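You operate a simulated robot arm through the tools that you are given. There is no shell and no other tool. Be economical: measure what you need, move in short steps, check, and stop when the job is done.

Carry out the task below with a simulated robot arm. There is one attempt and no reset: what you move stays moved.

TASK
Set the green-striped driver to reverse and clutch 4, the orange-striped one to clutch 1, and pack both.
Fine: stand them in the red tray. Set down upright: driver with the green stripe, driver with the orange stripe.
Where things are to end (x, y in the base frame): driver with the green stripe within 60 mm of [710, 450]; driver with the orange stripe within 60 mm of [640, 380].

Only the result counts: the job must be done as asked and must still hold three seconds after the hand-in. Knocking over, shifting, dropping, spilling or breaking anything else fails it.

THE ROBOT
A 7-joint arm with a two-finger parallel gripper, fixed in place. Base frame: the origin is at the foot of the arm, x ahead of it, y to its left, z up. Readings come in mm, degrees, newtons and seconds.
With the tool pointing down near the work surface it reaches from about 340 to 780 mm from the base axis. Its first joint turns from -166.0 to 166.0 degrees. Payload 3.91 kg.
Tool frame: the origin (TCP) lies between the finger pads and is the grasp point; the fingertips stand 30 mm ahead of it; z points along the fingers, y is the line along which they close. The gripper opens to 110 mm. The fingers are 20 mm wide and 10 mm thick; the gripper's body (48 by 112 mm) begins 55 mm behind the TCP.
Orientation is told as [roll, pitch, yaw] about the base's x, y, z axes, in that order, counted from this pose: with the fingers straight down and closing along the base's y, the tool's x points along the base's -x, its y along +y and its z along -z.

THE INTERFACE
- The arm moves only by the tool jog_arm. Its argument "plan" is a list of rows, each a list of 7 numbers: the finger opening in mm, from 0 to 110, then the shift along the tool's x, y, z in mm, then the turn, a rotation vector about the tool's x, y, z in degrees. In form: [[jaw, x, y, z, ax, ay, az], ...]. A call has 1 to 10 rows; each row is the pose to reach, as a shift and turn from the pose commanded when the call began, along the tool's axes at that moment. Each row takes 0.2 s and may step no farther than 50 mm and 8.6 degrees from the row before; otherwise, or with a gripper value out of range, the whole call is refused. Where a pose cannot be reached the arm comes as near as it can. A force on the tool above 40 N (or 10 N above the force at the start of the call, whichever is more), or a blocked arm, ends the call early, and 0.2 s more pass. Each finger travels about 153 mm/s and halts on what it meets, pressing with about 34 N; the grip force reading is that of the motor and also rises with nothing between the fingers. The clock runs only during rows and for 0.2 s after the last one: add rows that repeat a pose to give the fingers time. It gives the time, the measured TCP pose, the force on the tool (base axes), the opening and the grip force at its end, in the units of the frame above (readings bear some noise), with the torque about the TCP (base axes, N m) and any sound that the robot's microphone picked up, and new pictures: "show" is both (left out), scene, wrist or none.
- Cameras (640 x 400 px; columns grow to the right, rows downward): "scene" is fixed at [220.5, 500.3, 1433.7]; the picture's right is [-0.83, -0.56, 0.00], its down [-0.40, 0.59, -0.71] and it looks along [0.40, -0.58, -0.71] (base axes); focal length 303 px, centre (320, 200). "wrist" rides on the gripper at [77, 7, -114] in the tool frame; the picture's right is [-0.09, 1.00, 0.00], its down [-0.80, -0.07, -0.59] and it looks along [-0.59, -0.05, 0.80] (tool axes); focal length 270 px, centre (320, 200). There is no depth. A picture from a camera that has moved, and an enlarged one, comes with that camera's place and axes in the base frame and with its lens.
- move_column(by): slides the trunk up (or, below 0, down) by that many mm; the arm rides with it, the base frame stays. It gives what a move gives, with no picture.
- enlarge(camera, box): a new picture of the part [left, top, right, bottom] of that camera's present view, enlarged. No time passes.
- finish_job(): hands the job in; it is judged then, once.

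Go step by step. Nothing tells you positions but the pictures and the camera data: compare them with the known pose of the tool, close in by small moves and look again before you grip or let go. The budget is 120 turns and 200 pictures, counting those below and the enlarged ones. Unless the task says otherwise, let go and move clear before handing in.

The tools are called after "Request:" by a JSON object that holds its "name" and its "arguments". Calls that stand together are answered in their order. jog_arm: Moves the arm, as the interface text tells. Its arguments: {"type":"object","properties":{"plan":{"type":"array","items":{"type":"array","items":{"type":"number"}}},"show":{"type":"string","enum":["both","scene","wrist","none"]}},"required":["plan"]} The other tools are called the same way: move_column (by) slides the trunk up or down; enlarge (camera, box) takes an enlarged picture of a part of a camera's view; finish_job () hands the job in.

At the start:

```text
time: 0.0
position: [412.4, -78.1, 1130.3]
tcp_rot: [0.0, 0.0, 0.0]
force: [0.3, -0.2, 0.1]
torque: [0.04, 0.02, 0.02]
finger_gap: 110.1
gripper_force: 0.2
trunk travel left (down, up): [-550.0, 60.0]
```

scene: 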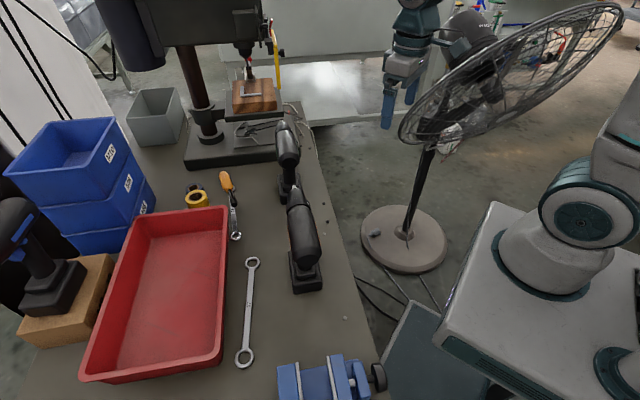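
wrist: 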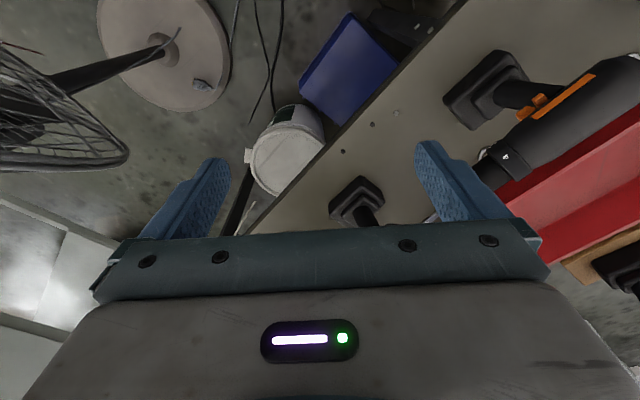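

I see two dark drivers standing near the table edge, the red tray, and a third driver on a wooden block. First I look closer at the drivers.

Request:
{"name": "enlarge", "arguments": {"camera": "scene", "box": [240, 100, 360, 300]}}

Request:
{"name": "enlarge", "arguments": {"camera": "wrist", "box": [320, 0, 640, 240]}}

Request:
{"name": "enlarge", "arguments": {"camera": "scene", "box": [0, 180, 130, 360]}}

```text
2.00 times, centred on (300, 200) of scene
camera zoom: at [220.5, 500.3, 1433.7], right [-0.83, -0.56, 0.0], down [-0.4, 0.59, -0.71], along [0.4, -0.58, -0.71], focal length 606 px, centre (360, 200)
```

zoom: 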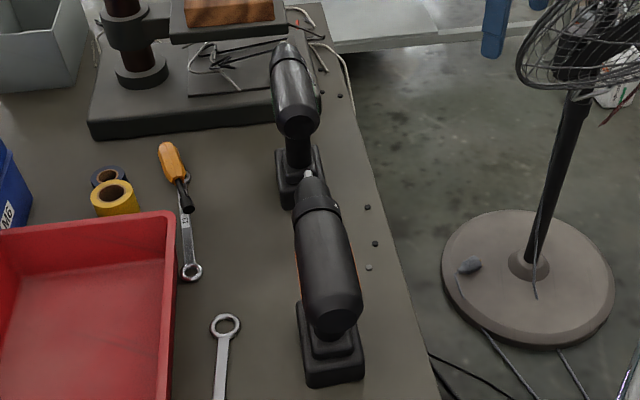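

```text
1.67 times, centred on (480, 120) of wrist
camera zoom: at [335.3, -69.7, 1242.8], right [0.09, 1.0, 0.0], down [0.8, -0.07, 0.59], along [0.59, -0.05, -0.8], focal length 450 px, centre (53, 333)
```

zoom: 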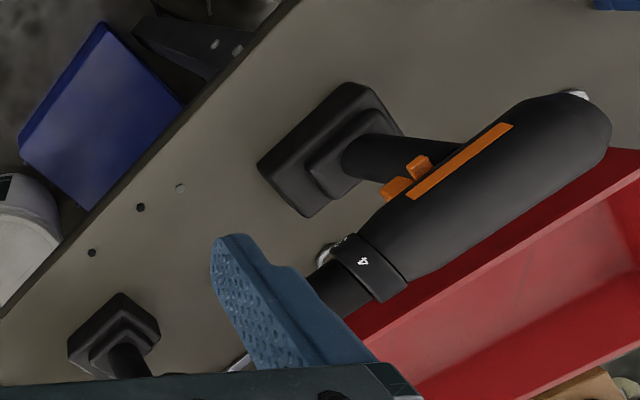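

```text
2.22 times, centred on (65, 270) of scene
camera zoom: at [220.5, 500.3, 1433.7], right [-0.83, -0.56, 0.0], down [-0.4, 0.59, -0.71], along [0.4, -0.58, -0.71], focal length 673 px, centre (887, 44)
```

zoom: 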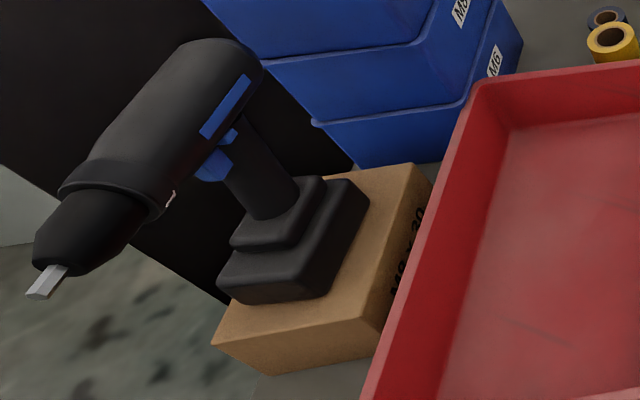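

The two table drivers stand near (475,200) and farther towards -y, with the table at about z 740. I'll bring the wrist camera nearer to the orange one.

Request:
{"name": "jog_arm", "arguments": {"plan": [[110, 5, 38, 13, 0, 0, 0], [110, 10, 76, 26, 0, 0, 0], [110, 15, 114, 39, 0, 0, 0], [110, 20, 152, 52, 0, 0, 0], [110, 25, 190, 66, 0, 0, 0], [110, 30, 228, 80, 0, 0, 0]], "show": "both"}}

```text
time: 1.4
position: [382.1, 150.9, 1049.5]
tcp_rot: [-0.1, 0.0, 0.1]
force: [-0.2, 1.5, 0.5]
torque: [0.01, 0.02, 0.0]
finger_gap: 110.0
gripper_force: 0.1
trunk travel left (down, up): [-550.0, 60.0]
camera wrist: at [304.5, 159.1, 1162.7], right [0.09, 1.0, 0.0], down [0.8, -0.07, 0.59], along [0.59, -0.05, -0.8], focal length 270 px, centre (320, 200)
```

scene: 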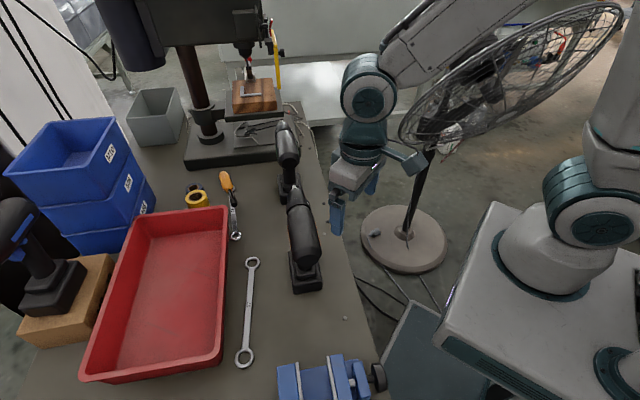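
wrist: 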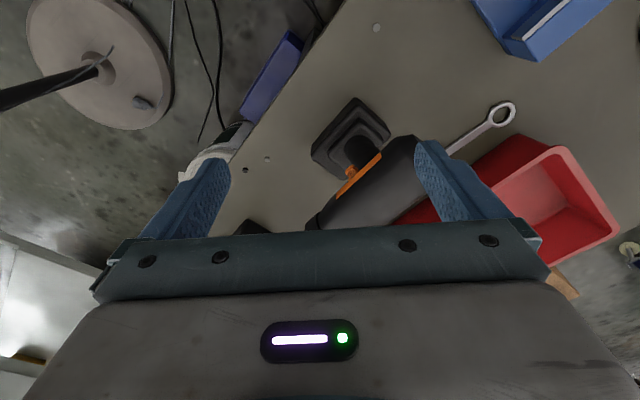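

The orange driver's base is around (480,195), nose pointing about -45° (towards +x,-y), with its right side facing the robot. I'll yaw the hand 45° and back it off to see that side.

Request:
{"name": "jog_arm", "arguments": {"plan": [[110, 5, -15, 0, 0, 0, -7.5], [110, 10, -30, 0, 0, 0, -15], [110, 15, -45, 0, 0, 0, -22.5], [110, 20, -60, 0, 0, 0, -30], [110, 25, -75, 0, 0, 0, -37.5], [110, 30, -90, 0, 0, 0, -45]], "show": "wrist"}}

```text
time: 2.8
position: [351.3, 58.2, 1049.0]
tcp_rot: [0.0, 0.1, 45.2]
force: [-0.3, -0.2, 0.1]
torque: [-0.02, -0.01, 0.01]
finger_gap: 110.4
gripper_force: 0.1
trunk travel left (down, up): [-550.0, 60.0]
camera wrist: at [292.2, 12.1, 1161.4], right [-0.64, 0.77, 0.0], down [0.62, 0.52, 0.59], along [0.46, 0.38, -0.8], focal length 270 px, centre (320, 200)
```

wrist: 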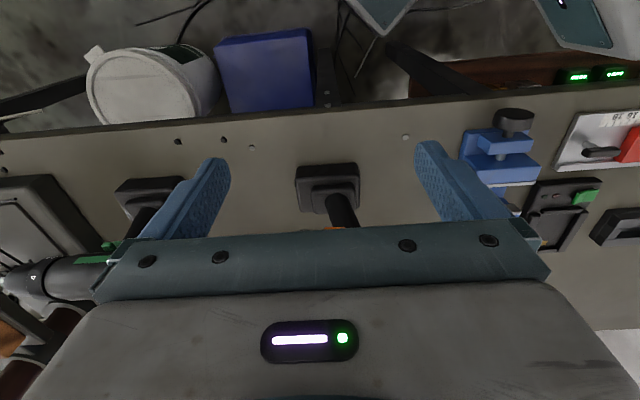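

The hand hides the driver bodies; tilting the tool forward brings them into the upper half of the picture.

Request:
{"name": "jog_arm", "arguments": {"plan": [[110, 0, 0, 0, 0, -8, 0], [110, 0, 0, 0, 0, -16, 0], [110, 0, 0, 0, 0, -24, 0], [110, 0, 0, 0, 0, -32, 0], [110, 0, 0, 0, 0, -40, 0]], "show": "wrist"}}

```text
time: 4.0
position: [401.8, 50.8, 1075.1]
tcp_rot: [0.0, -39.9, 44.9]
force: [-0.5, 0.0, -0.1]
torque: [0.03, -0.02, 0.0]
finger_gap: 110.0
gripper_force: 0.0
out of reach, approached as far as the arm can: row 3, 4, 5
trunk travel left (down, up): [-550.0, 60.0]
camera wrist: at [303.7, -37.1, 1112.3], right [-0.66, 0.75, 0.06], down [0.22, 0.11, 0.97], along [0.72, 0.65, -0.24], focal length 270 px, centre (320, 200)
```

wrist: 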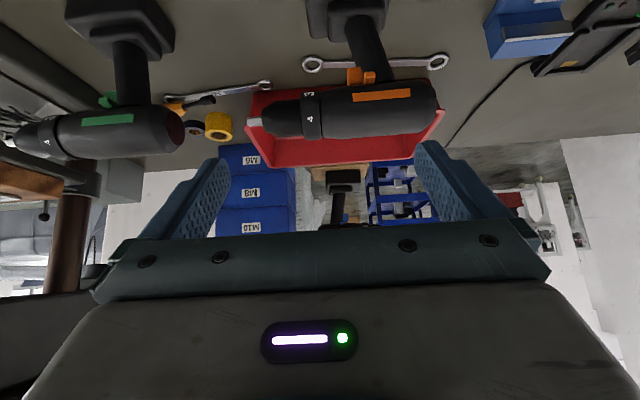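

Now I see both drivers' right sides clearly; I enlarge each.

Request:
{"name": "enlarge", "arguments": {"camera": "wrist", "box": [240, 0, 460, 150]}}

Request:
{"name": "enlarge", "arguments": {"camera": "wrist", "box": [0, 0, 220, 170]}}

```text
2.67 times, centred on (350, 75) of wrist
camera zoom: at [303.7, -37.1, 1112.3], right [-0.66, 0.75, 0.06], down [0.22, 0.11, 0.97], along [0.72, 0.65, -0.24], focal length 721 px, centre (240, 533)
```

zoom: 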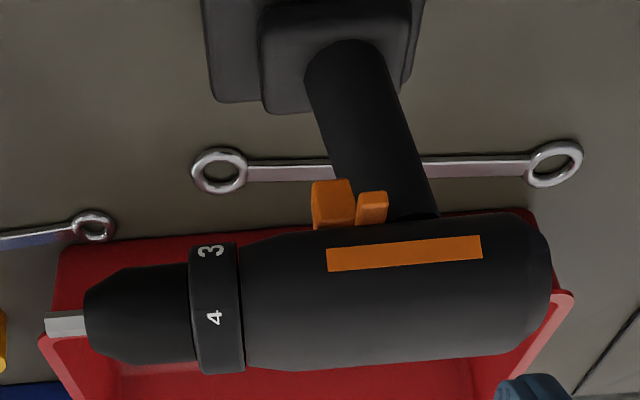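

```text
2.35 times, centred on (110, 85) of wrist
camera zoom: at [303.7, -37.1, 1112.3], right [-0.66, 0.75, 0.06], down [0.22, 0.11, 0.97], along [0.72, 0.65, -0.24], focal length 636 px, centre (814, 471)
```

zoom: 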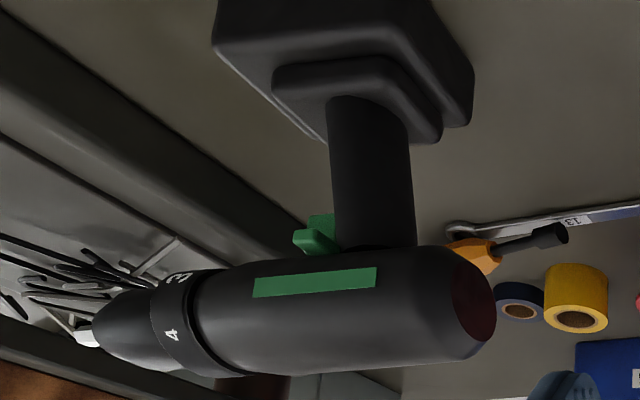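

Request:
{"name": "enlarge", "arguments": {"camera": "scene", "box": [275, 175, 335, 300]}}

Request:
{"name": "enlarge", "arguments": {"camera": "scene", "box": [265, 115, 315, 205]}}

Request:
{"name": "enlarge", "arguments": {"camera": "wrist", "box": [290, 60, 380, 116]}}

Request:
{"name": "enlarge", "arguments": {"camera": "wrist", "box": [20, 70, 130, 170]}}

```text
3.20 times, centred on (305, 238) of scene
camera zoom: at [220.5, 500.3, 1433.7], right [-0.83, -0.56, 0.0], down [-0.4, 0.59, -0.71], along [0.4, -0.58, -0.71], focal length 969 px, centre (368, 80)
```

zoom: 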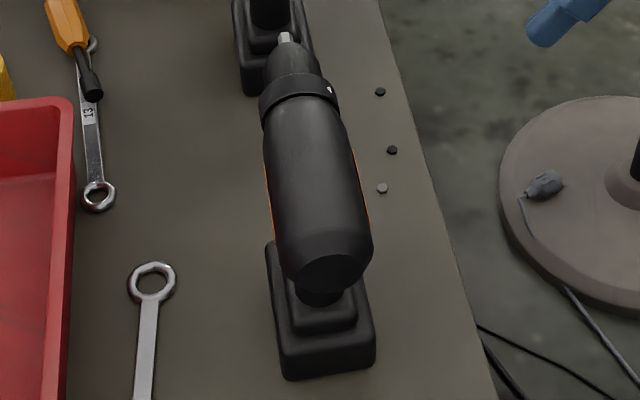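

```text
4.44 times, centred on (290, 160) of scene
camera zoom: at [220.5, 500.3, 1433.7], right [-0.83, -0.56, 0.0], down [-0.4, 0.59, -0.71], along [0.4, -0.58, -0.71], focal length 1346 px, centre (453, 378)
```

zoom: 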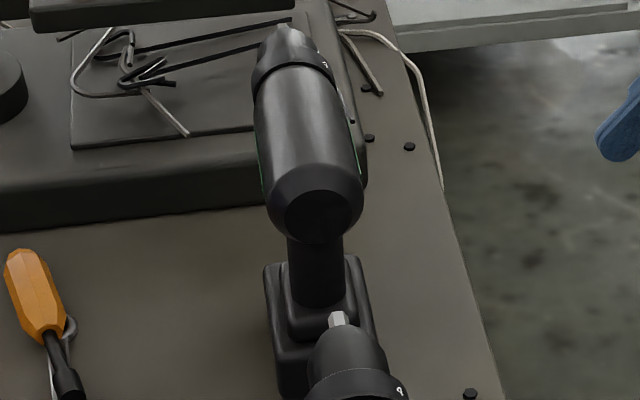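

```text
7.11 times, centred on (335, 88) of wrist
camera zoom: at [303.7, -37.1, 1112.3], right [-0.66, 0.75, 0.06], down [0.22, 0.11, 0.97], along [0.72, 0.65, -0.24], focal length 1922 px, centre (213, 996)
```

zoom: 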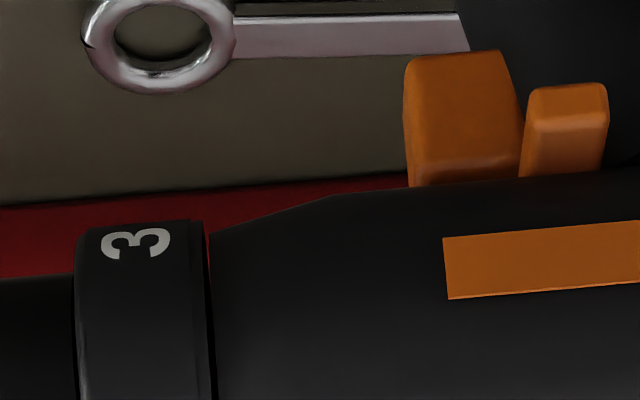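

```text
4.00 times, centred on (75, 120) of wrist
camera zoom: at [303.7, -37.1, 1112.3], right [-0.66, 0.75, 0.06], down [0.22, 0.11, 0.97], along [0.72, 0.65, -0.24], focal length 1081 px, centre (1300, 520)
```

zoom: 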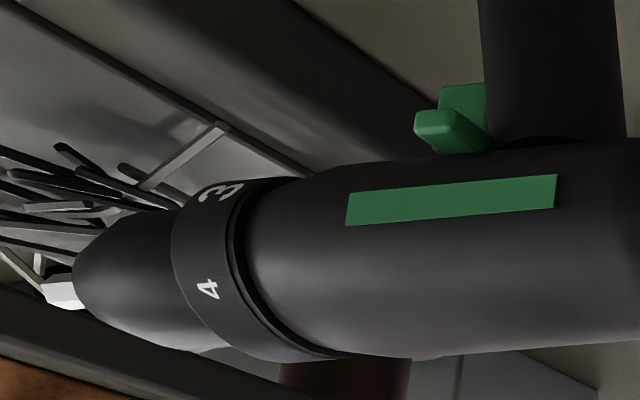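

Request:
{"name": "enlarge", "arguments": {"camera": "scene", "box": [0, 190, 60, 250]}}

Request:
{"name": "enlarge", "arguments": {"camera": "scene", "box": [283, 180, 323, 210]}}

```text
6.67 times, centred on (30, 220) of scene
camera zoom: at [220.5, 500.3, 1433.7], right [-0.83, -0.56, 0.0], down [-0.4, 0.59, -0.71], along [0.4, -0.58, -0.71], focal length 2020 px, centre (2253, 67)
```

zoom: 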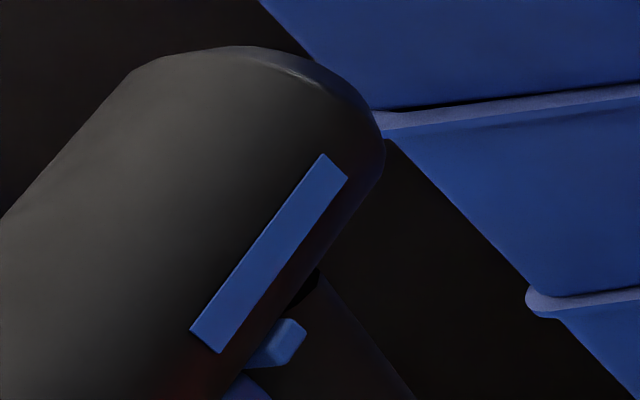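

```text
13.33 times, centred on (303, 195) of scene
camera zoom: at [220.5, 500.3, 1433.7], right [-0.83, -0.56, 0.0], down [-0.4, 0.59, -0.71], along [0.4, -0.58, -0.71], focal length 4039 px, centre (547, 267)
```

zoom: 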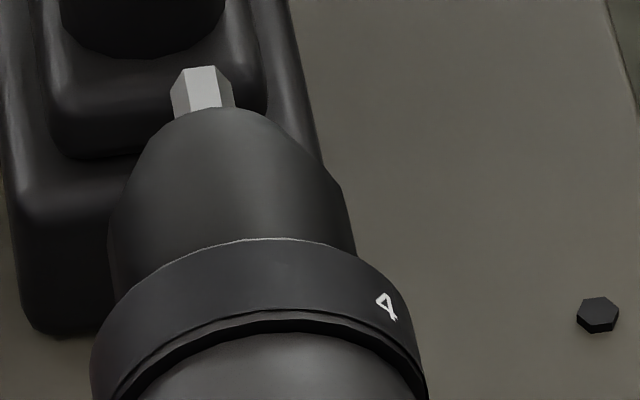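

Only digits 3 and 4 are visible on this side, with no index mark yet. I'll raise the hand and tilt it the other way to look at the left sides and tops.

Request:
{"name": "jog_arm", "arguments": {"plan": [[110, -21, -4, 0, 0, 8, 0], [110, -43, -8, 1, 0, 16, 0], [110, -64, -12, 2, 0, 24, 0], [110, -86, -16, 3, 0, 32, 0], [110, -107, -20, 4, 0, 40, 0], [110, -128, -24, 5, 0, 48, 0], [110, -150, -28, 6, 0, 56, 0], [110, -171, -32, 7, 0, 64, 0], [110, -193, -36, 8, 0, 72, 0], [110, -214, -40, 9, 0, 80, 0]], "show": "wrist"}}

```text
time: 6.2
position: [537.3, 139.4, 1196.0]
tcp_rot: [0.5, 38.9, 45.4]
force: [-0.4, 1.0, 0.8]
torque: [-0.02, -0.03, 0.0]
finger_gap: 109.8
gripper_force: 0.1
out of reach, approached as far as the arm can: row 10
trunk travel left (down, up): [-550.0, 60.0]
camera wrist: at [541.3, 153.4, 1331.6], right [-0.66, 0.75, -0.05], down [0.75, 0.66, -0.04], along [0.0, -0.06, -1.0], focal length 270 px, centre (320, 200)
```

wrist: 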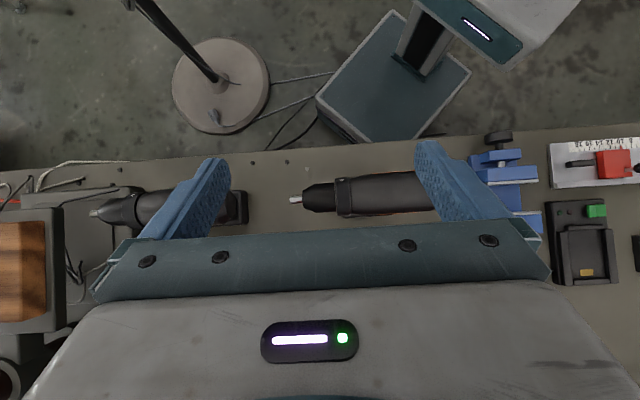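

Useful top view: ring of the orange driver is near (512,152), axis at -45°. I'll lower the trunk and move the hand outward to see the left side.

Request:
{"name": "move_column", "arguments": {"by": -120}}

Request:
{"name": "jog_arm", "arguments": {"plan": [[110, -25, 0, -20, 0, 0, 0], [110, -50, 0, -40, 0, 6, 0], [110, -75, 0, -60, 0, 12, 0], [110, -75, 0, -60, 0, 20, 0]], "show": "wrist"}}

```text
time: 7.7
position: [538.7, 136.7, 1074.6]
tcp_rot: [0.6, 38.8, 45.5]
force: [-0.1, -0.2, -0.2]
torque: [-0.01, -0.03, -0.01]
finger_gap: 109.8
gripper_force: 0.0
trunk travel left (down, up): [-430.0, 180.0]
```

```text
time: 8.7
position: [499.7, 219.4, 1017.2]
tcp_rot: [-1.0, 48.1, 46.0]
force: [0.8, 1.3, -0.7]
torque: [-0.1, 0.04, 0.06]
finger_gap: 110.0
gripper_force: 0.1
out of reach, approached as far as the arm can: row 1, 2, 3, 4
trunk travel left (down, up): [-430.0, 180.0]
camera wrist: at [517.4, 252.0, 1148.4], right [-0.68, 0.73, -0.08], down [0.72, 0.66, -0.2], along [-0.09, -0.19, -0.98], focal length 270 px, centre (320, 200)
```

wrist: 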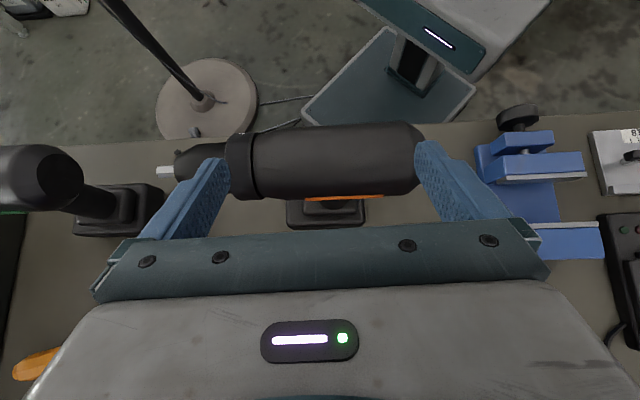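

Request:
{"name": "enlarge", "arguments": {"camera": "wrist", "box": [160, 110, 420, 240]}}

Request:
{"name": "enlarge", "arguments": {"camera": "wrist", "box": [200, 120, 290, 210]}}

```text
2.46 times, centred on (290, 175) of wrist
camera zoom: at [517.4, 252.0, 1148.4], right [-0.68, 0.73, -0.08], down [0.72, 0.66, -0.2], along [-0.09, -0.19, -0.98], focal length 665 px, centre (394, 262)
```

zoom: 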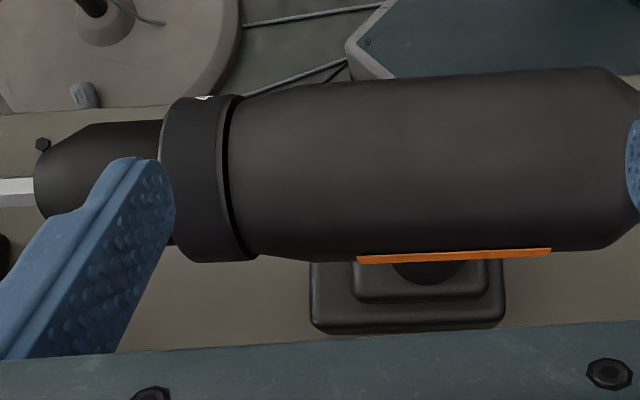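

```text
4.44 times, centred on (245, 165) of wrist
camera zoom: at [517.4, 252.0, 1148.4], right [-0.68, 0.73, -0.08], down [0.72, 0.66, -0.2], along [-0.09, -0.19, -0.98], focal length 1201 px, centre (653, 356)
```

zoom: 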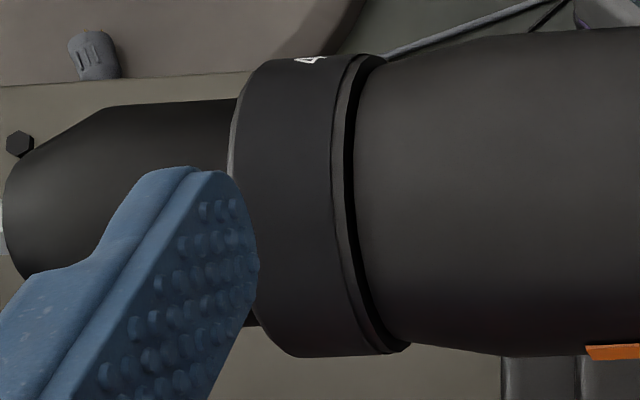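

Nothing on top or the upper left, so the other digits or index must be underneath or low on the left. I'll bring the hand upright and turn it so that the fingers can span the body, then lift the orange driver to inspect it.

Request:
{"name": "jog_arm", "arguments": {"plan": [[110, 12, 0, -11, 0, -8, 0], [110, 24, 0, -22, 0, -16, 0], [110, 36, 0, -32, 0, -24, 0], [110, 48, 0, -43, 0, -32, 0], [110, 59, 0, -54, 0, -40, 0], [110, 59, 0, -54, 0, -48, 0]], "show": "none"}}

Request:
{"name": "jog_arm", "arguments": {"plan": [[110, 0, 0, 0, 0, 0, 8.5], [110, 0, 0, 0, 0, 0, 17], [110, 0, 0, 0, 0, 0, 25.5], [110, 0, 0, 0, 0, 0, 34], [110, 0, 0, 0, 0, 0, 42.5], [110, 0, 0, 0, 0, 0, 51], [110, 0, 0, 0, 0, 0, 59.5], [110, 0, 0, 0, 0, 0, 68], [110, 0, 0, 0, 0, 0, 76.5], [110, 0, 0, 0, 0, 0, 85]], "show": "both"}}

```text
time: 10.1
position: [501.9, 209.6, 1099.5]
tcp_rot: [-0.5, -0.7, 46.5]
force: [-0.3, 0.4, -0.1]
torque: [0.0, -0.01, 0.01]
finger_gap: 110.0
gripper_force: 0.0
trunk travel left (down, up): [-430.0, 180.0]
```

```text
time: 12.3
position: [500.5, 210.3, 1098.6]
tcp_rot: [0.4, -0.5, -38.5]
force: [1.7, 0.1, -0.3]
torque: [0.02, 0.01, -0.05]
finger_gap: 109.9
gripper_force: 0.1
trunk travel left (down, up): [-430.0, 180.0]
camera wrist: at [443.6, 265.5, 1211.9], right [0.69, 0.72, 0.01], down [0.58, -0.56, 0.6], along [0.44, -0.41, -0.8], focal length 270 px, centre (320, 200)
```

scene: 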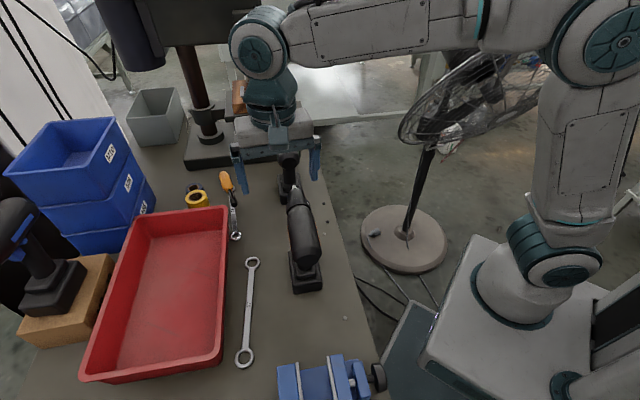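
wrist: 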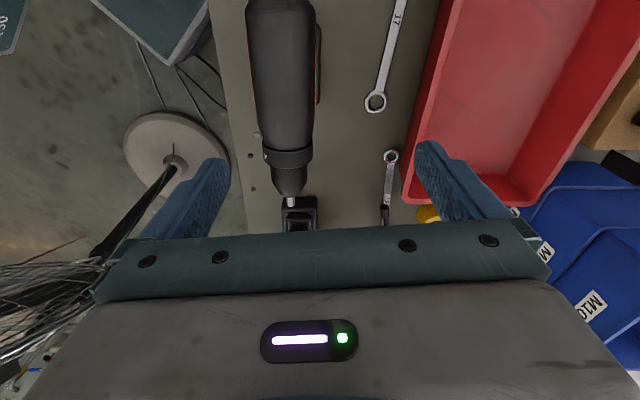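

The ring axis is at about z 948, and I plan to grip the body about 65 mm behind the ring, at (471,198). Aligning above it now.

Request:
{"name": "jog_arm", "arguments": {"plan": [[110, 8, -14, 10, 0, 0, 3], [110, 15.4, -28, 20, 0, 0, 6.5], [110, 15.4, -28, 60, 0, 0, 6.5]], "show": "both"}}

```text
time: 13.1
position: [473.3, 198.8, 1038.7]
tcp_rot: [0.4, -0.3, -45.0]
force: [0.2, -0.1, 0.8]
torque: [0.02, -0.04, -0.02]
finger_gap: 109.9
gripper_force: 0.0
trunk travel left (down, up): [-430.0, 180.0]
camera wrist: at [421.9, 259.0, 1151.5], right [0.77, 0.64, 0.01], down [0.51, -0.62, 0.6], along [0.39, -0.46, -0.8], focal length 270 px, centre (320, 200)
```

scene: 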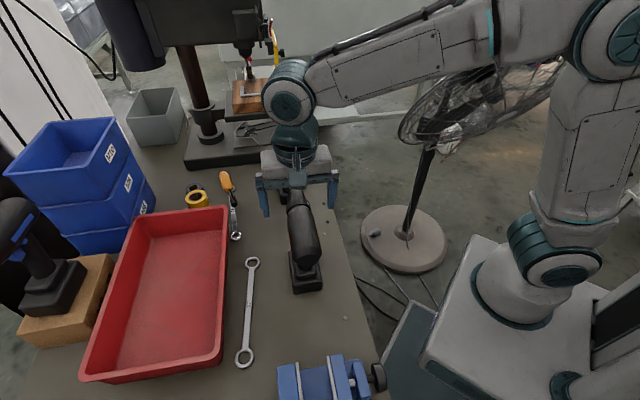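
wrist: 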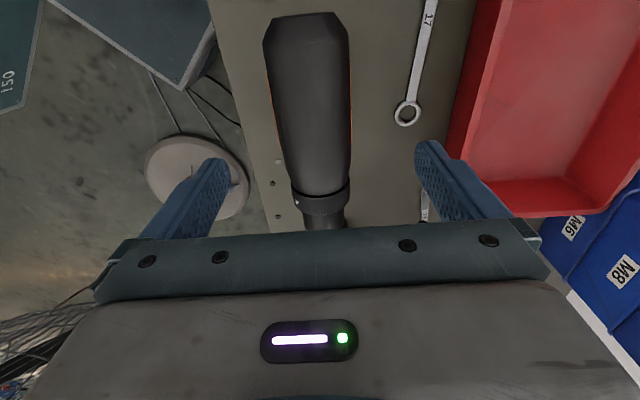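

Request:
{"name": "jog_arm", "arguments": {"plan": [[110, 0, -3, 30, 0, 0, 1], [110, 0, -3.5, 60, 0, 0, 1], [110, 0, -3.5, 84, 0, 0, 1], [110, 0, -3.5, 84, 0, 0, 1]], "show": "both"}}

```text
time: 14.1
position: [471.1, 194.1, 955.3]
tcp_rot: [0.4, -0.4, -46.1]
force: [0.1, -0.2, 0.3]
torque: [0.0, -0.01, 0.0]
finger_gap: 110.0
gripper_force: 0.0
trunk travel left (down, up): [-430.0, 180.0]
camera wrist: at [421.3, 256.0, 1066.8], right [0.78, 0.63, 0.01], down [0.5, -0.62, 0.6], along [0.38, -0.46, -0.8], focal length 270 px, centre (320, 200)
```

scene: 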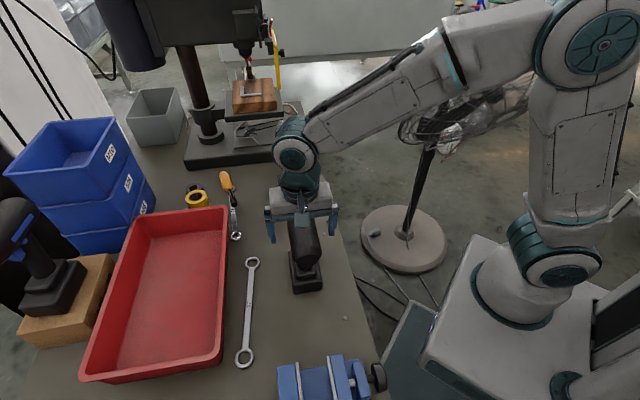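
wrist: 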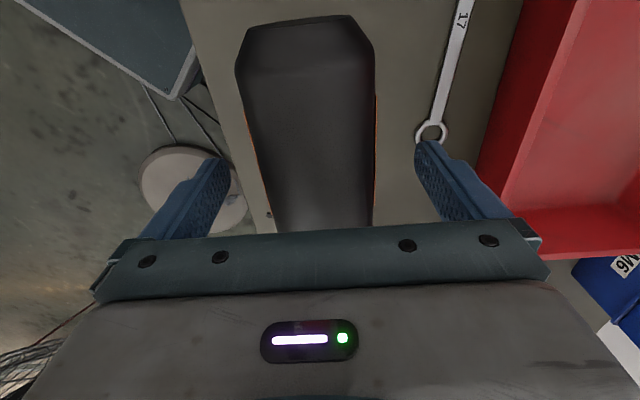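

The body is well centred between the fingers. Closing the grip.

Request:
{"name": "jog_arm", "arguments": {"plan": [[80, 0, 0, 0, 0, 0, 0], [55, 0, 0, 0, 0, 0, 0], [40, 0, 0, 0, 0, 0, 0], [40, 0, 0, 0, 0, 0, 0]], "show": "scene"}}

```text
time: 15.1
position: [470.7, 193.1, 954.4]
tcp_rot: [0.3, -0.4, -46.0]
force: [-2.2, -1.2, 0.3]
torque: [-0.04, -0.02, 0.08]
finger_gap: 57.7
gripper_force: 34.0
trunk travel left (down, up): [-430.0, 180.0]
```

scene: 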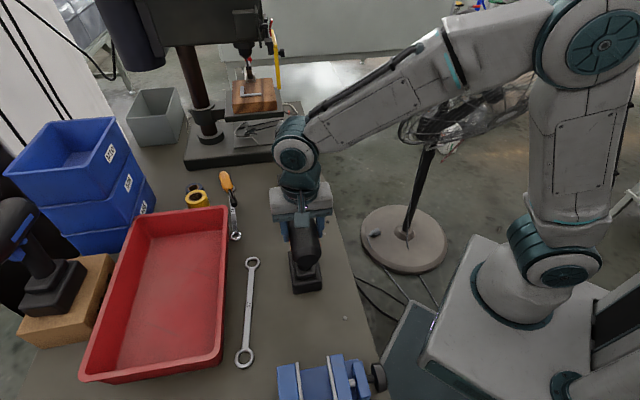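

Gripped at 57.7 mm. I lift it 50 mm and check the load.

Request:
{"name": "jog_arm", "arguments": {"plan": [[40, 0, 0, -8, 0, 0, 0], [40, 0, 0, -25, 0, 0, 0], [40, 0, 0, -50, 0, 0, 0], [40, 0, 0, -50, 0, 0, 0]], "show": "scene"}}

```text
time: 16.1
position: [469.6, 196.0, 1004.9]
tcp_rot: [0.4, -0.4, -46.0]
force: [-0.5, -0.1, -13.0]
torque: [0.1, 0.16, 0.1]
finger_gap: 57.5
gripper_force: 33.9
trunk travel left (down, up): [-430.0, 180.0]
```

scene: 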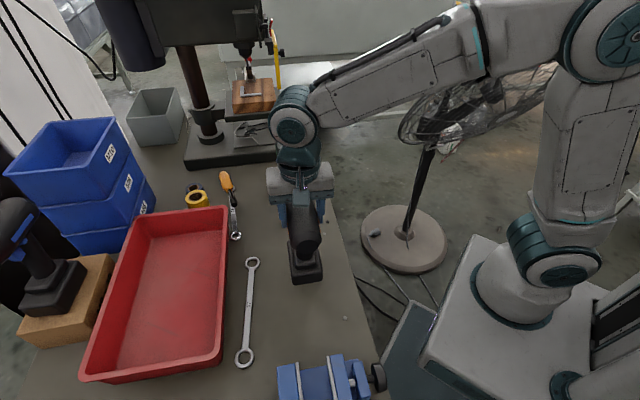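

It holds well (about 1.3 kg). I raise it and yaw it so that its left side faces the scene camera.

Request:
{"name": "jog_arm", "arguments": {"plan": [[40, 0, 0, -15, 0, 0, -8.5], [40, 0, 0, -30, 0, 0, -17], [40, 0, 0, -45, 0, 0, -25.5], [40, 0, 0, -60, 0, 0, -34], [40, 0, 0, -75, 0, 0, -42.5], [40, 0, 0, -90, 0, 0, -51], [40, 0, 0, -100, 0, 0, -59.5], [40, 0, 0, -100, 0, 0, -68], [40, 0, 0, -100, 0, 0, -76.5], [40, 0, 0, -100, 0, 0, -85]], "show": "scene"}}

Request:
{"name": "enlarge", "arguments": {"camera": "scene", "box": [200, 140, 360, 260]}}

```text
time: 18.3
position: [468.5, 196.7, 1104.5]
tcp_rot: [-0.5, -0.4, 39.2]
force: [-0.5, -0.5, -0.1]
torque: [0.01, 0.03, -0.01]
finger_gap: 40.0
gripper_force: 0.1
trunk travel left (down, up): [-430.0, 180.0]
```

scene: 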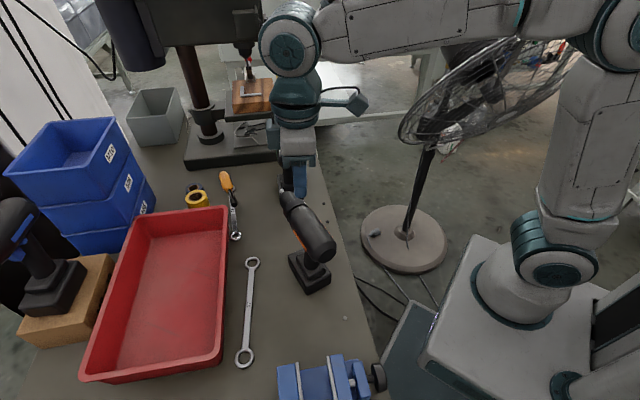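

```text
3.33 times, centred on (280, 200) of scene
camera zoom: at [220.5, 500.3, 1433.7], right [-0.83, -0.56, 0.0], down [-0.4, 0.59, -0.71], along [0.4, -0.58, -0.71], focal length 1010 px, centre (453, 200)
```

zoom: 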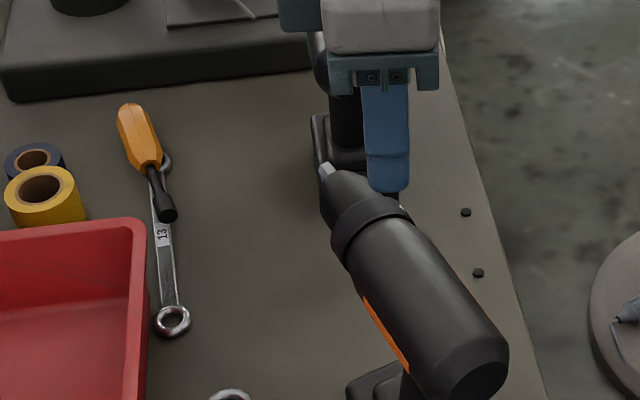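

The driver slipped out of the fingers during the turn but stands upright again, slightly rotated. I'll look at it before going on; carrying must be slower and the grip better.

Request:
{"name": "enlarge", "arguments": {"camera": "wrist", "box": [0, 0, 640, 400]}}

Request:
{"name": "enlarge", "arguments": {"camera": "scene", "box": [265, 180, 345, 300]}}

```text
1.00 times, centred on (320, 200) of wrist (not enlarged: the box is as wide or as high as the picture)
camera zoom: at [403.0, 154.2, 1217.2], right [-0.56, 0.83, -0.01], down [0.66, 0.45, 0.6], along [0.5, 0.33, -0.8], focal length 270 px, centre (320, 200)
```

zoom: 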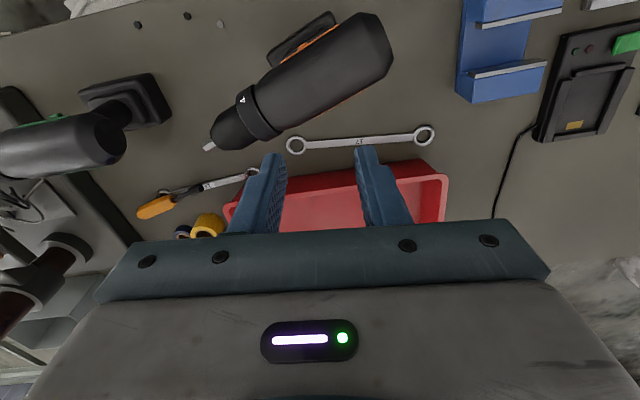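

```text
3.33 times, centred on (305, 240) of scene
camera zoom: at [220.5, 500.3, 1433.7], right [-0.83, -0.56, 0.0], down [-0.4, 0.59, -0.71], along [0.4, -0.58, -0.71], focal length 1010 px, centre (370, 67)
```

zoom: 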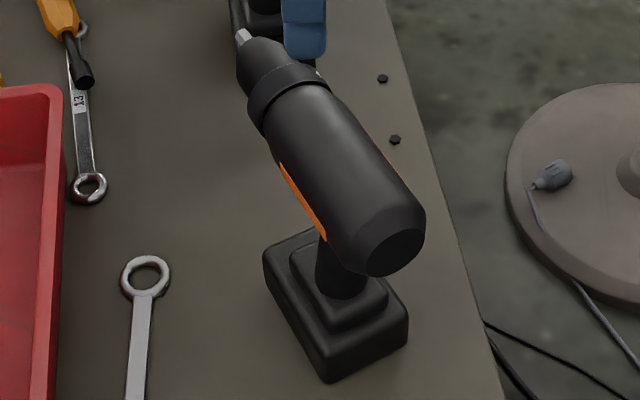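

The driver's ring is still near (516,152), nose now at about -29°. I'll re-align above its centre of gravity (47 mm behind the ring) with open fingers.

Request:
{"name": "jog_arm", "arguments": {"plan": [[60, 1, -3, 0, 0, 0, 8.5], [80, 2, -6, 5, 0, 0, 17], [110, 3, -9, 10, 0, 0, 25.5], [110, 4, -12, 15, 0, 0, 34], [110, 5, -15, 20, 0, 0, 42.5], [110, 6, -18, 30, 0, 0, 51], [110, 7, -20, 40, 0, 0, 59.5], [110, 8.7, -21, 54, 0, 0, 68], [110, 8.7, -21, 54, 0, 0, 68.2]], "show": "both"}}

```text
time: 20.3
position: [473.9, 174.3, 1051.1]
tcp_rot: [0.3, -0.5, -29.3]
force: [-0.1, 0.0, -0.4]
torque: [0.0, -0.01, 0.0]
finger_gap: 110.0
gripper_force: 0.1
trunk travel left (down, up): [-430.0, 180.0]
camera wrist: at [409.9, 219.1, 1162.7], right [0.56, 0.83, 0.01], down [0.66, -0.45, 0.6], along [0.5, -0.33, -0.8], focal length 270 px, centre (320, 200)
```

scene: 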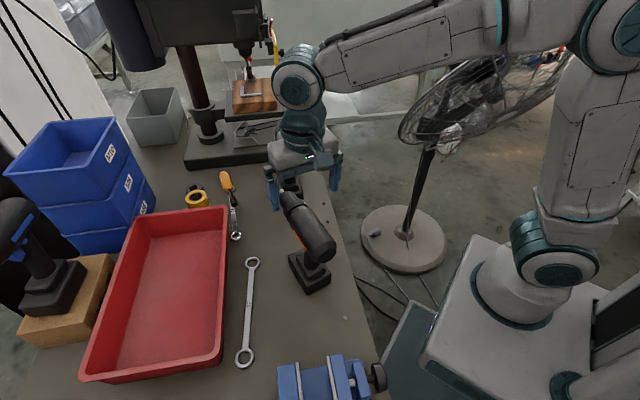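
wrist: 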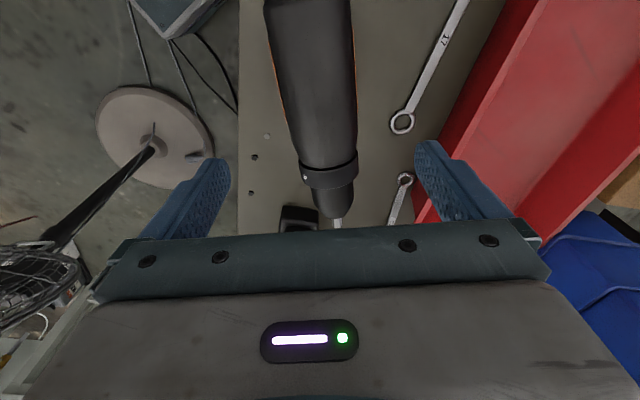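

Request:
{"name": "jog_arm", "arguments": {"plan": [[110, 0, 4, 30, 0, 0, -2], [110, 0, 4, 70, 0, 0, -2], [110, 0, 4, 108, 0, 0, -2], [80, 0, 4, 108, 0, 0, -2], [50, 0, 4, 108, 0, 0, -2], [30, 0, 4, 108, 0, 0, -2], [30, 0, 4, 108, 0, 0, -2]], "show": "scene"}}

```text
time: 21.9
position: [477.5, 175.3, 943.0]
tcp_rot: [0.3, -0.5, -27.2]
force: [-2.7, -2.5, -0.4]
torque: [-0.17, -0.11, 0.07]
finger_gap: 57.5
gripper_force: 33.9
trunk travel left (down, up): [-430.0, 180.0]
```

scene: 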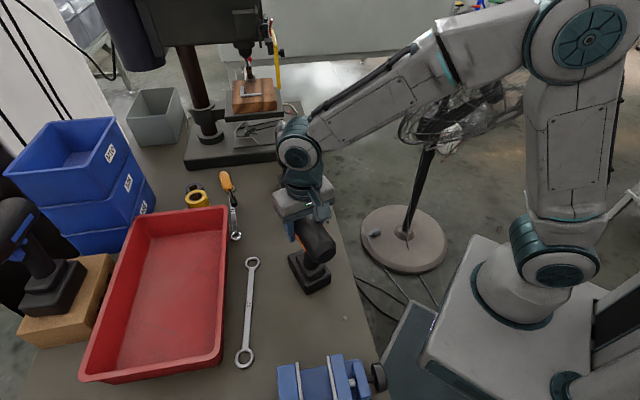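

Gripped at the full diameter. I lift only a few millimetres and turn slowly.

Request:
{"name": "jog_arm", "arguments": {"plan": [[30, 0, 0, -3, 0, 0, 0], [30, 0, 0, -6, 0, 0, 0], [30, 0, 0, -9, 0, 0, 0], [30, 0, 0, -10, 0, 0, -2], [30, 0, 0, -10, 0, 0, -5], [30, 0, 0, -10, 0, 0, -9], [30, 0, 0, -10, 0, 0, -13], [30, 0, 0, -10, 0, 0, -17], [30, 0, 0, -10, 0, 0, -20], [30, 0, 0, -10, 0, 0, -21]], "show": "scene"}}

```text
time: 24.1
position: [478.3, 177.5, 953.3]
tcp_rot: [0.0, -0.6, -6.1]
force: [-0.3, 0.4, -10.8]
torque: [0.06, -0.07, 0.08]
finger_gap: 57.2
gripper_force: 34.1
trunk travel left (down, up): [-430.0, 180.0]
```

scene: 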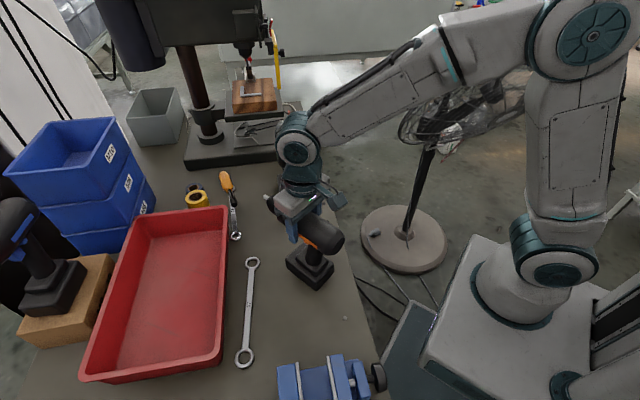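

Request:
{"name": "jog_arm", "arguments": {"plan": [[30, 0, 0, 0, 0, 0, -4], [30, 0, 0, 0, 0, 0, -9], [30, 0, 0, 0, 0, 0, -15], [30, 0, 0, 0, 0, 0, -21], [30, 0, 0, 0, 0, 0, -27], [30, 0, 0, 0, 0, 0, -33], [30, 0, 0, 0, 0, 0, -39], [30, 0, 0, 0, 0, 0, -45], [30, 0, 0, 0, 0, 0, -50], [30, 0, 0, 0, 0, 0, -52]], "show": "scene"}}

```text
time: 26.3
position: [479.9, 177.6, 952.0]
tcp_rot: [-0.3, -0.3, 45.9]
force: [0.1, -0.7, -12.2]
torque: [0.1, -0.04, 0.01]
finger_gap: 57.4
gripper_force: 33.8
trunk travel left (down, up): [-430.0, 180.0]
```

scene: 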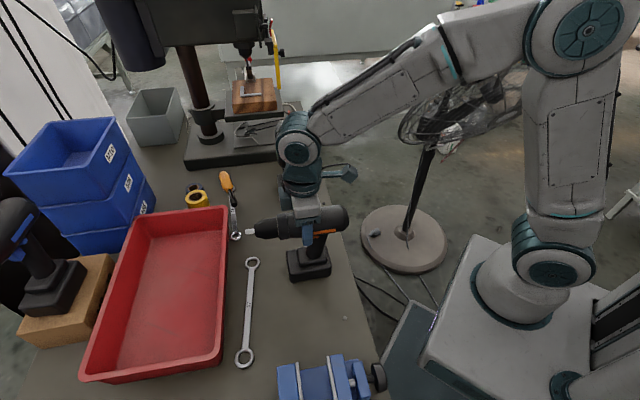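

Request:
{"name": "enlarge", "arguments": {"camera": "scene", "box": [240, 195, 350, 290]}}

Request:
{"name": "enlarge", "arguments": {"camera": "scene", "box": [255, 200, 325, 250]}}

```text
4.21 times, centred on (295, 242) of scene
camera zoom: at [220.5, 500.3, 1433.7], right [-0.83, -0.56, 0.0], down [-0.4, 0.59, -0.71], along [0.4, -0.58, -0.71], focal length 1276 px, centre (425, 21)
```

zoom: 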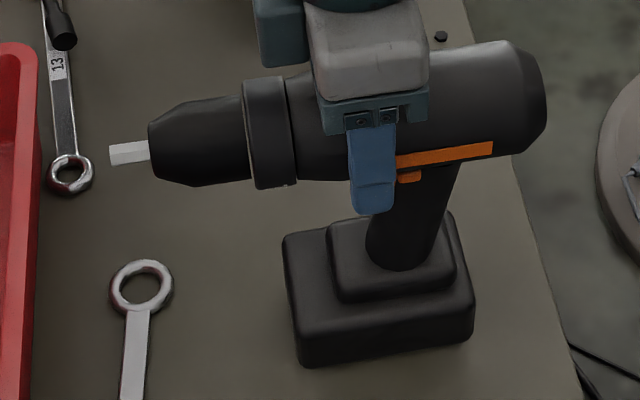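

```text
8.00 times, centred on (290, 225) of scene
camera zoom: at [220.5, 500.3, 1433.7], right [-0.83, -0.56, 0.0], down [-0.4, 0.59, -0.71], along [0.4, -0.58, -0.71], focal length 2424 px, centre (560, 0)
```

zoom: 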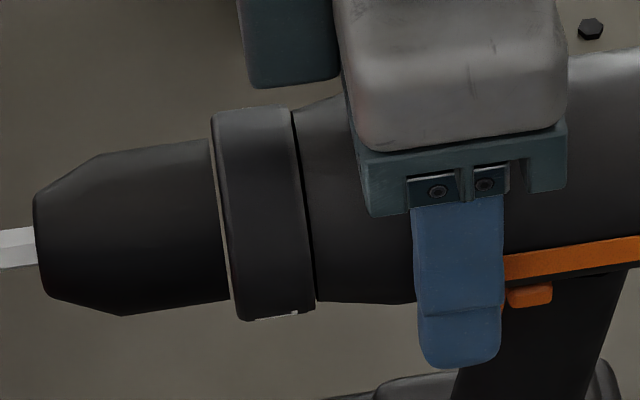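

A faint mark is at the ring's lower left. I set the driver down here and go look with the wrist camera from the left side.

Request:
{"name": "jog_arm", "arguments": {"plan": [[30, 0, 0, 4, 0, 0, 0], [30, 0, 0, 8, 0, 0, 0], [30, 0, 0, 10, 0, 0, 0], [30, 0, 0, 10, 0, 0, 0], [60, 0, 0, 10, 0, 0, 0], [80, 0, 0, 10, 0, 0, 0], [100, 0, 0, 10, 0, 0, 0], [110, 0, 0, 5, 0, 0, 0]], "show": "scene"}}

```text
time: 28.1
position: [479.4, 177.2, 947.0]
tcp_rot: [-0.4, -0.4, 45.8]
force: [0.1, -0.6, -0.3]
torque: [0.02, -0.01, 0.01]
finger_gap: 109.9
gripper_force: 0.1
trunk travel left (down, up): [-430.0, 180.0]
```

scene: 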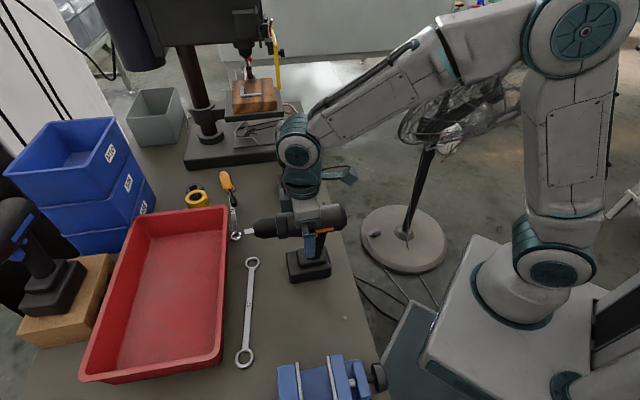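

Request:
{"name": "jog_arm", "arguments": {"plan": [[110, 0, 0, -50, 0, 0, 0], [110, 0, 0, -100, 0, 0, 2], [110, -6, 16, -103, 0, 0, 10.5], [110, -12, 32, -103, 0, 0, 19], [110, -18, 48, -103, 0, 0, 27.5], [110, -24, 64, -103, 0, 0, 36], [110, -30, 80, -103, 0, 0, 44.5], [110, -36, 96, -103, 0, 0, 53], [110, -42, 112, -103, 0, 0, 61.5], [110, -47, 128, -103, 0, 0, 70]], "show": "none"}}

Request:
{"name": "jog_arm", "arguments": {"plan": [[110, 0, 0, 10, 0, 0, 8], [110, 0, 0, 20, 0, 0, 16], [110, 0, 0, 30, 0, 0, 20]], "show": "none"}}

Request:
{"name": "jog_arm", "arguments": {"plan": [[110, 0, 0, 10, 0, -8, 0], [110, 0, 0, 20, 0, -16, 0], [110, 0, 0, 30, 0, -24, 0], [110, 0, 0, 40, 0, -32, 0], [110, 0, 0, 50, 0, -40, 0], [110, 0, 0, 50, 0, -46, 0]], "show": "both"}}

```text
time: 30.3
position: [419.0, 300.8, 1050.9]
tcp_rot: [0.2, -0.7, -24.2]
force: [0.2, 0.6, 0.7]
torque: [0.0, -0.01, 0.02]
finger_gap: 110.2
gripper_force: 0.1
trunk travel left (down, up): [-430.0, 180.0]
```

```text
time: 31.1
position: [418.0, 298.6, 1020.0]
tcp_rot: [0.4, -0.4, -44.3]
force: [-0.5, -0.3, 1.0]
torque: [0.0, -0.02, 0.0]
finger_gap: 110.0
gripper_force: 0.0
trunk travel left (down, up): [-430.0, 180.0]
```

```text
time: 32.5
position: [419.7, 299.3, 969.4]
tcp_rot: [0.8, -46.6, -44.6]
force: [0.1, -0.8, 0.4]
torque: [0.02, -0.01, 0.01]
finger_gap: 109.9
gripper_force: 0.0
trunk travel left (down, up): [-430.0, 180.0]
camera wrist: at [326.8, 400.7, 991.7], right [0.74, 0.67, 0.07], down [0.03, -0.14, 0.99], along [0.68, -0.73, -0.12], focal length 270 px, centre (320, 200)
```

scene: 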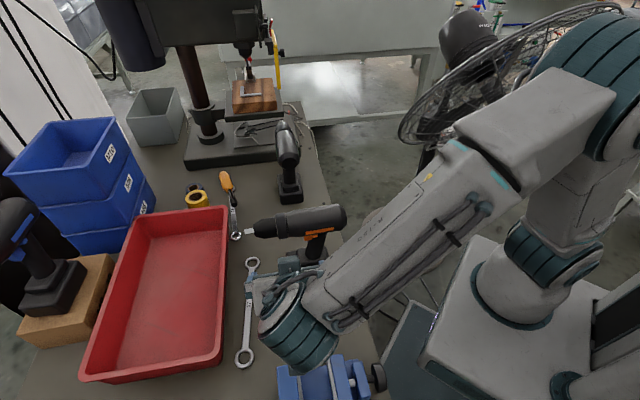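
wrist: 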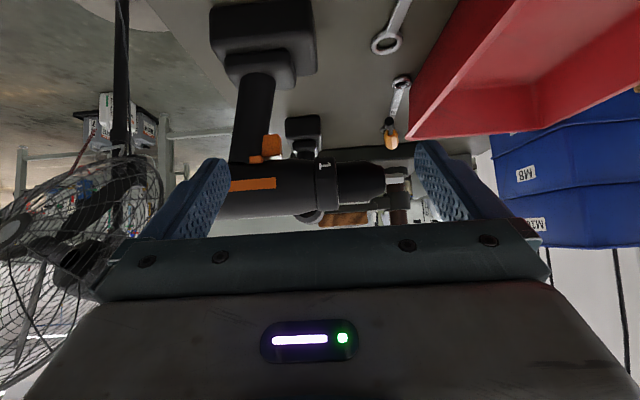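

Request:
{"name": "enlarge", "arguments": {"camera": "wrist", "box": [210, 110, 420, 240]}}

Request:
{"name": "enlarge", "arguments": {"camera": "wrist", "box": [240, 120, 360, 220]}}

```text
3.05 times, centred on (315, 175) of wrist
camera zoom: at [326.8, 400.7, 991.7], right [0.74, 0.67, 0.07], down [0.03, -0.14, 0.99], along [0.68, -0.73, -0.12], focal length 824 px, centre (335, 276)
```

zoom: 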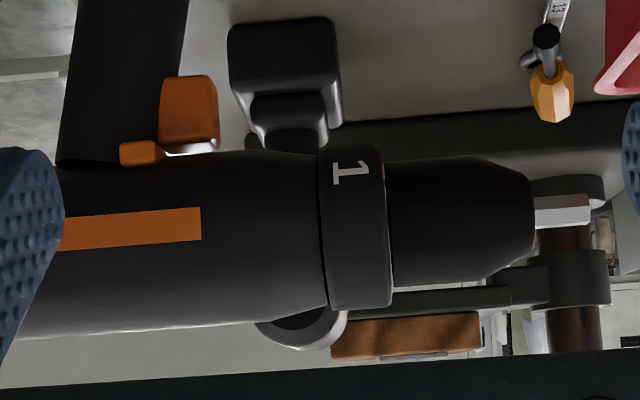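

```text
4.00 times, centred on (300, 170) of wrist
camera zoom: at [326.8, 400.7, 991.7], right [0.74, 0.67, 0.07], down [0.03, -0.14, 0.99], along [0.68, -0.73, -0.12], focal length 1081 px, centre (400, 320)
```

zoom: 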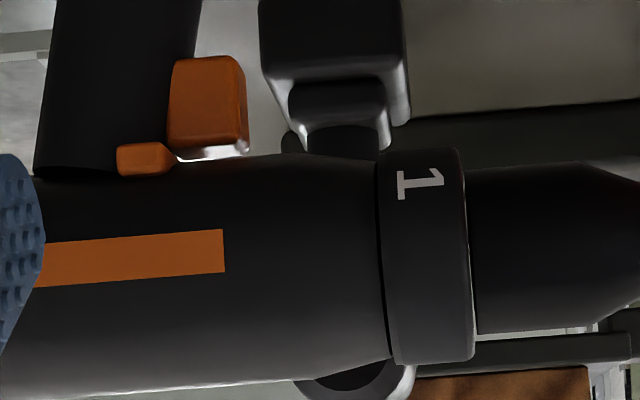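

The "1" is at the lower left; digits seem spaced 60° with 2 at the bottom. I look for an index mark on the blue driver and on this one.

Request:
{"name": "enlarge", "arguments": {"camera": "scene", "box": [0, 255, 50, 290]}}

Request:
{"name": "enlarge", "arguments": {"camera": "wrist", "box": [285, 140, 345, 180]}}

Request:
{"name": "enlarge", "arguments": {"camera": "scene", "box": [245, 195, 345, 265]}}

```text
11.43 times, centred on (25, 272) of scene
camera zoom: at [220.5, 500.3, 1433.7], right [-0.83, -0.56, 0.0], down [-0.4, 0.59, -0.71], along [0.4, -0.58, -0.71], focal length 3462 px, centre (3691, -629)
```

zoom: 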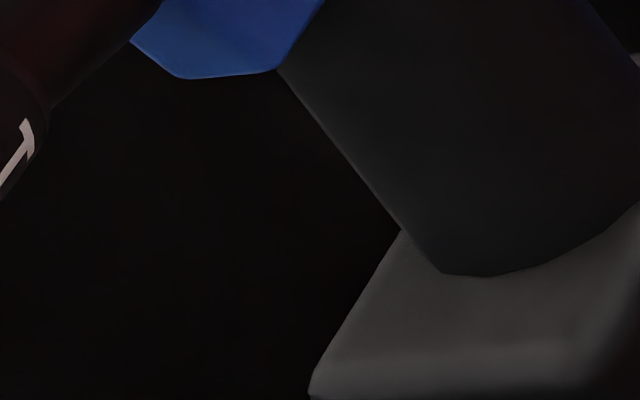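

```text
10.00 times, centred on (315, 160) of wrist
camera zoom: at [326.8, 400.7, 991.7], right [0.74, 0.67, 0.07], down [0.03, -0.14, 0.99], along [0.68, -0.73, -0.12], focal length 2703 px, centre (370, 600)
```

zoom: 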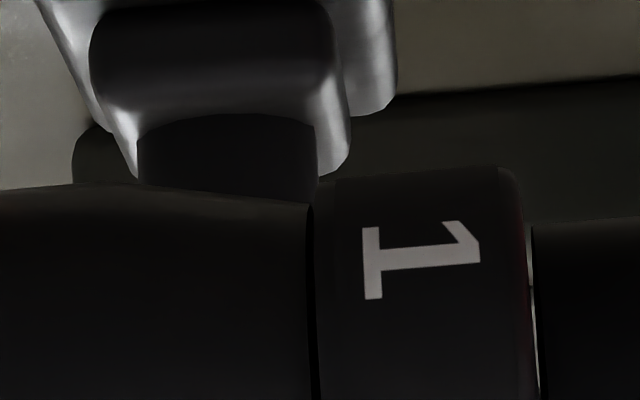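

```text
5.71 times, centred on (295, 230) of scene
camera zoom: at [220.5, 500.3, 1433.7], right [-0.83, -0.56, 0.0], down [-0.4, 0.59, -0.71], along [0.4, -0.58, -0.71], focal length 1731 px, centre (463, 29)
```

zoom: 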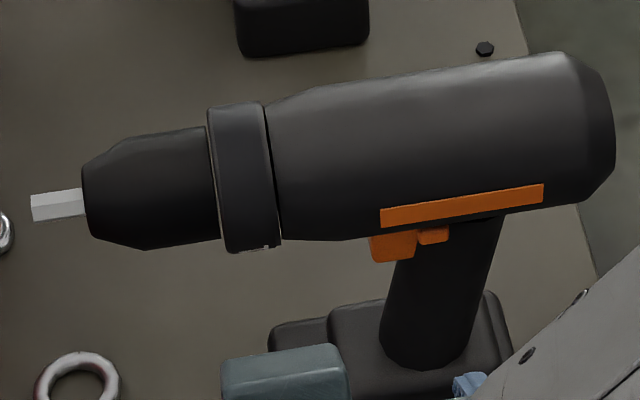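

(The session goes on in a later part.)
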